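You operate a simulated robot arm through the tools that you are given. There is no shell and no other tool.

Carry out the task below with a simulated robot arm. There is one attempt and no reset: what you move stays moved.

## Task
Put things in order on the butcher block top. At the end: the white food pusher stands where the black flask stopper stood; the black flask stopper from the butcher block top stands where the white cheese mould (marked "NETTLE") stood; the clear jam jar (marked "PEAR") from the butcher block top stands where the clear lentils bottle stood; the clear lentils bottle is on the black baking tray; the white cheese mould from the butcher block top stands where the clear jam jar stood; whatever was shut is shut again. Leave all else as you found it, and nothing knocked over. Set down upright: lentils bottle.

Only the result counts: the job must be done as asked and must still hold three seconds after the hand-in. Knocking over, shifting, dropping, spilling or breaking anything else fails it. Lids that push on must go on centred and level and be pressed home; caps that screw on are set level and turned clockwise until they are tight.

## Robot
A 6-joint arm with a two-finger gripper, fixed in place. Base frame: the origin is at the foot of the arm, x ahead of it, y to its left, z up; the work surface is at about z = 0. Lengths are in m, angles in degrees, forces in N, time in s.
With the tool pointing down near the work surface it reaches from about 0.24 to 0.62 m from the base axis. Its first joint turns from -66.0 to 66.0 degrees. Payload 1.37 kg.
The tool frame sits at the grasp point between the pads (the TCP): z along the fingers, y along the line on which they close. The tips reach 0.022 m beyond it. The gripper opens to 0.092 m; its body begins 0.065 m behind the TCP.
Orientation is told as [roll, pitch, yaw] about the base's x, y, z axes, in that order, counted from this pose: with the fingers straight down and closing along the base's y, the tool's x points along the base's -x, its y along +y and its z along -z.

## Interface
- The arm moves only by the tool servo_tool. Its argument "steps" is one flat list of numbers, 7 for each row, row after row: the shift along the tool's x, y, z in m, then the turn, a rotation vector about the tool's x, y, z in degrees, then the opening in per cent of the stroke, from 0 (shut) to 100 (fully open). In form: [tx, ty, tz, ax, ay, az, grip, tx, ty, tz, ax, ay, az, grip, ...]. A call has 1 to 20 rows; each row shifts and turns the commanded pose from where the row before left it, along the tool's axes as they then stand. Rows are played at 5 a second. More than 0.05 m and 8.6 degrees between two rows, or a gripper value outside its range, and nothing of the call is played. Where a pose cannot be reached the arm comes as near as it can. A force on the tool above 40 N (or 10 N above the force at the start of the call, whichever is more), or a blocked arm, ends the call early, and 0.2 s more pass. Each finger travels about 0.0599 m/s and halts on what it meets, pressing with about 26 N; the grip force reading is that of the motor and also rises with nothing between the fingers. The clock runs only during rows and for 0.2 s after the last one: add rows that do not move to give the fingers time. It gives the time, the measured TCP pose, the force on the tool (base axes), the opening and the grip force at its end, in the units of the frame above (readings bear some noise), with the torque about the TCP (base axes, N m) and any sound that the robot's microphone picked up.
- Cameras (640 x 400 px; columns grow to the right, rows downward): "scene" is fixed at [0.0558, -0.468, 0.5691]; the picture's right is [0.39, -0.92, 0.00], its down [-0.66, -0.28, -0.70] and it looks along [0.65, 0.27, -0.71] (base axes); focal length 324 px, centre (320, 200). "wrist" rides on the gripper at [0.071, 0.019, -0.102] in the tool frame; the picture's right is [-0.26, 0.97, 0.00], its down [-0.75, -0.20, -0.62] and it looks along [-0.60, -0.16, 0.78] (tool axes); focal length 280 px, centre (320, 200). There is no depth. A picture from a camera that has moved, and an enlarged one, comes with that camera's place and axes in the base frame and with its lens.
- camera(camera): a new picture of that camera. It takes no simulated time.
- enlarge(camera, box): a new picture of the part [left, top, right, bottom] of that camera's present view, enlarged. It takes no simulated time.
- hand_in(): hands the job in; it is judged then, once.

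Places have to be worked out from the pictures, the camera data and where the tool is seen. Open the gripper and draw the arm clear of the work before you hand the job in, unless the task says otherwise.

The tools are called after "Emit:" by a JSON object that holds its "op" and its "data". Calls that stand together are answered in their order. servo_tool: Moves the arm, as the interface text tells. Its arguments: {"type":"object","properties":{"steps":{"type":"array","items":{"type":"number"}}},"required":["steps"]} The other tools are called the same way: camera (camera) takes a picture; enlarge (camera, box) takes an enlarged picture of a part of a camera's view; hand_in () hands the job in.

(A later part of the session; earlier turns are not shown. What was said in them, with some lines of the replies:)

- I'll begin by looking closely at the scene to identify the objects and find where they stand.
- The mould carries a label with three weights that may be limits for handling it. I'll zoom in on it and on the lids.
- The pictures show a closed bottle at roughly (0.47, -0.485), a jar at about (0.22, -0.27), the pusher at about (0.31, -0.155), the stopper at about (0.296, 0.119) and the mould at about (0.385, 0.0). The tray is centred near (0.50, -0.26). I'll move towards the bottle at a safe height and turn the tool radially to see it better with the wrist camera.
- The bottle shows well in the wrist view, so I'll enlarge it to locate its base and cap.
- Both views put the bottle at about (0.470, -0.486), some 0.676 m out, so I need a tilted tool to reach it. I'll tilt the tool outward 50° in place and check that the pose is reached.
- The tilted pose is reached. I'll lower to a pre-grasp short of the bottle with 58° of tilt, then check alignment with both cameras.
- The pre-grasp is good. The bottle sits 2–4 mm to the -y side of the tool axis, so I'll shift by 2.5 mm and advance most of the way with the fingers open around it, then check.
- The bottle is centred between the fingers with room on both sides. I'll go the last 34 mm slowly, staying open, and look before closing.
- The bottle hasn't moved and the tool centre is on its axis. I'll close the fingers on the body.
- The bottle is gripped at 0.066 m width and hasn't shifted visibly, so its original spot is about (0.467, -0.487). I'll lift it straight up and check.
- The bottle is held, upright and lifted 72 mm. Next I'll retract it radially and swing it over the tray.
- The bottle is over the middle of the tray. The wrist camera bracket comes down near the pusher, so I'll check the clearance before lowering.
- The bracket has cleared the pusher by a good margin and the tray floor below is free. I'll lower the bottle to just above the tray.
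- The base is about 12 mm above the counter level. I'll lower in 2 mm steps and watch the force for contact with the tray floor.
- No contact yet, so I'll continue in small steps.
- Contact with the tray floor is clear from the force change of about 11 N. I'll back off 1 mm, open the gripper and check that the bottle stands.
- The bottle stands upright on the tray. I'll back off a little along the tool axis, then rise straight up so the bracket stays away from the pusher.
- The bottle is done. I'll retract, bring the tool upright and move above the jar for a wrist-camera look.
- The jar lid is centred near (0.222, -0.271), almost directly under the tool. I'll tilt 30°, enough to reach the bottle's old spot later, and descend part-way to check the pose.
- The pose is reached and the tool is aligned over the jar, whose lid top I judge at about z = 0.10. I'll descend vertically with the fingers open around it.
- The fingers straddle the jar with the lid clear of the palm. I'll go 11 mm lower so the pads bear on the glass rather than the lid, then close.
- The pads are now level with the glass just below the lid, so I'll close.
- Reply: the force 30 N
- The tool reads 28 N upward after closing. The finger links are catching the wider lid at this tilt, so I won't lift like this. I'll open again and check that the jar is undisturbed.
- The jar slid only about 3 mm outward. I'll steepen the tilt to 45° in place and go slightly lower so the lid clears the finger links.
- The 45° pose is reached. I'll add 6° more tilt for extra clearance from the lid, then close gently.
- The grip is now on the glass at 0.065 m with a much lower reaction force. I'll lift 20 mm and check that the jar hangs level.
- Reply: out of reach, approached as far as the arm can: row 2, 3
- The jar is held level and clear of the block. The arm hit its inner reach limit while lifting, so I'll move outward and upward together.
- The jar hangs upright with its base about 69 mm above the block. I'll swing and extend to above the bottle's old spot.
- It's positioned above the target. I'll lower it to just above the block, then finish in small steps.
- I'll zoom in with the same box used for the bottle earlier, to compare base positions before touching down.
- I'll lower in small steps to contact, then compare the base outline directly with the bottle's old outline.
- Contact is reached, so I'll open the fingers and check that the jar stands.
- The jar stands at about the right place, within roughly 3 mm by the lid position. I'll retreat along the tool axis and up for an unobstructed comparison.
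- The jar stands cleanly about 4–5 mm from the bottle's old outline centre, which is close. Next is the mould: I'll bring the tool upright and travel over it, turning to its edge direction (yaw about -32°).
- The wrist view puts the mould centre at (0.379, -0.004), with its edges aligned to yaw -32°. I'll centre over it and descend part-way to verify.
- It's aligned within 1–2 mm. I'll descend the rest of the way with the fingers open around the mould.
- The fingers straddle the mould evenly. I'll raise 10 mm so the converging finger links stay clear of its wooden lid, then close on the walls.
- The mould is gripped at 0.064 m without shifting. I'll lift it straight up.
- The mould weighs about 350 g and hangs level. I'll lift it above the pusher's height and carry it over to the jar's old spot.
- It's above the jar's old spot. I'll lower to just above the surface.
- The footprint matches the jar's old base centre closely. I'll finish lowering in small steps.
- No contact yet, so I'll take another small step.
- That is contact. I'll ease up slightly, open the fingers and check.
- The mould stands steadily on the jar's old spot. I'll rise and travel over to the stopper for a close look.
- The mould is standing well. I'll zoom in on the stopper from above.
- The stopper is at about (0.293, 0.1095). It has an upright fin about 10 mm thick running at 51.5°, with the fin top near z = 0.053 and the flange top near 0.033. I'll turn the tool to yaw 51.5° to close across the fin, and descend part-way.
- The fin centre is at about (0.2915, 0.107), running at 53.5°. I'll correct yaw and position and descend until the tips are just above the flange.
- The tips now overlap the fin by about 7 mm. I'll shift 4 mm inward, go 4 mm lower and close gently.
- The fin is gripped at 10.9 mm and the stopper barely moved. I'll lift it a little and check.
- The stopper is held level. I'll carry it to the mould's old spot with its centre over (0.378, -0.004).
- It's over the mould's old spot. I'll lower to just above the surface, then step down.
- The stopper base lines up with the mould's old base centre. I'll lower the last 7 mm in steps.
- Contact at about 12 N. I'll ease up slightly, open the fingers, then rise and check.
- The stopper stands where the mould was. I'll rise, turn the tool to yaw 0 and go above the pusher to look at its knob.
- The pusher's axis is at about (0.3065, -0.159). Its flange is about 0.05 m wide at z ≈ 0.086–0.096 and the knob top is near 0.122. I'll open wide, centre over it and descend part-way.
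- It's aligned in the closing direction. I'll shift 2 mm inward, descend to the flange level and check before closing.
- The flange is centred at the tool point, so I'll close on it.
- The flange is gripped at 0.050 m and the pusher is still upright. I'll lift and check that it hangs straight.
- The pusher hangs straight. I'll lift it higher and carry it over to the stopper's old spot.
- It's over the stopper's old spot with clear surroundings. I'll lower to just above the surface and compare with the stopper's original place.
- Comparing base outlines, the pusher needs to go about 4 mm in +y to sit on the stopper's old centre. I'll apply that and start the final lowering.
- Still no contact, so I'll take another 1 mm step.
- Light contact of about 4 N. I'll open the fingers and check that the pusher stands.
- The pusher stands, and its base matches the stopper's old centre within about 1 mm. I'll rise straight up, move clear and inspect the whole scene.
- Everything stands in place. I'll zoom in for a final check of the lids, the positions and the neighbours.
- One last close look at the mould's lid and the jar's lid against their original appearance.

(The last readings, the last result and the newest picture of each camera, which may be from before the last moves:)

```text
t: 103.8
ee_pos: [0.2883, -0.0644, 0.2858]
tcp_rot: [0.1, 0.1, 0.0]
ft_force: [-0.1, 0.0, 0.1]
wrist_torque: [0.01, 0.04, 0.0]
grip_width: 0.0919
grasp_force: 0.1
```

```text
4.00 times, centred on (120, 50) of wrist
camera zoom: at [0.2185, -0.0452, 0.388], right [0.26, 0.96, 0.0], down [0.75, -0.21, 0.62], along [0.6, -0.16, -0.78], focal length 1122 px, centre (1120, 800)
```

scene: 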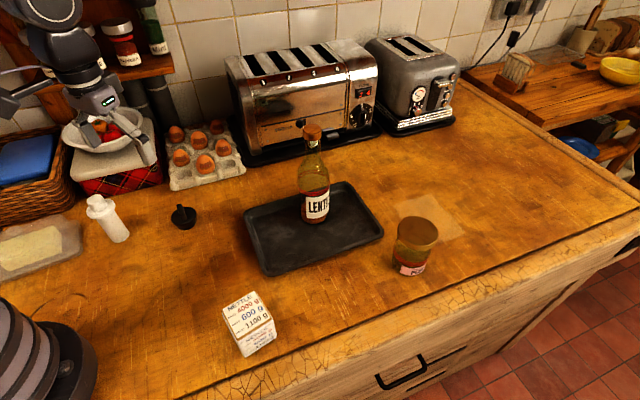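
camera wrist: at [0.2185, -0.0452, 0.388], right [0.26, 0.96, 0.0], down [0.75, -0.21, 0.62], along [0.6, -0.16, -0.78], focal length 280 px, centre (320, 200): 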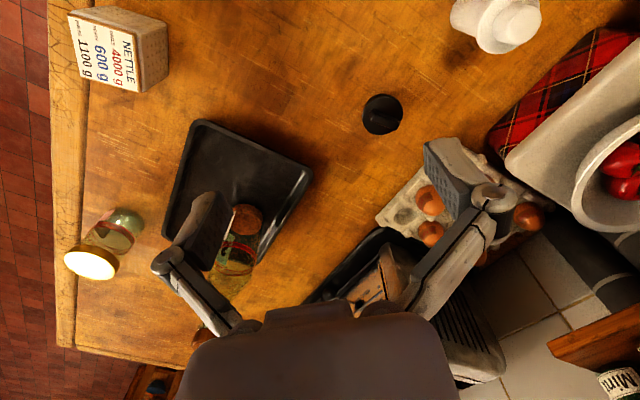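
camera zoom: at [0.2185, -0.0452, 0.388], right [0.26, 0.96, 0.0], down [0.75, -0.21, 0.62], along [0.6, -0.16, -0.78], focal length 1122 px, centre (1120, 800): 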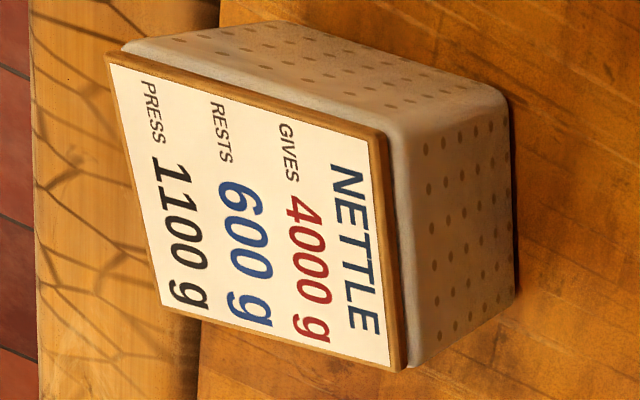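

All five items stand upright in their assigned places, the lids and cap are level and on, and nothing else has visibly moved. The gripper is open and clear above the work, so I'm handing in.

Emit:
{"op": "hand_in", "data": {}}

```text
The job is handed in.
```

I moved all five items to where you asked and handed the job in. I don't have the judge's verdict, so the results below come from my own final pictures. Placement errors are estimated from those pictures too.

| Item | Now stands | Fit to the old spot |
|---|---|---|
| Lentils bottle | Upright on the black baking tray | no spot specified |
| Jam jar (PEAR) | Where the lentils bottle stood | About 3–5 mm off |
| Cheese mould (NETTLE) | Where the jam jar stood | Within about 3 mm |
| Flask stopper | Where the cheese mould stood | About 2–3 mm off |
| Food pusher | Where the flask stopper stood | Within about 1 mm |

- **Lids:** I opened nothing. The bottle cap, jar lid and mould lid are still on, and look level in the final pictures.
- **Jar grip:** My first grip on the jar caught its lid and slid the jar about 3 mm. I let go, changed the angle and picked it up by the glass. The mould was placed on the jar's original position, not the shifted one.
- **Surroundings:** Nothing was knocked over, and I saw no other items move. The gripper is open and clear of the work.
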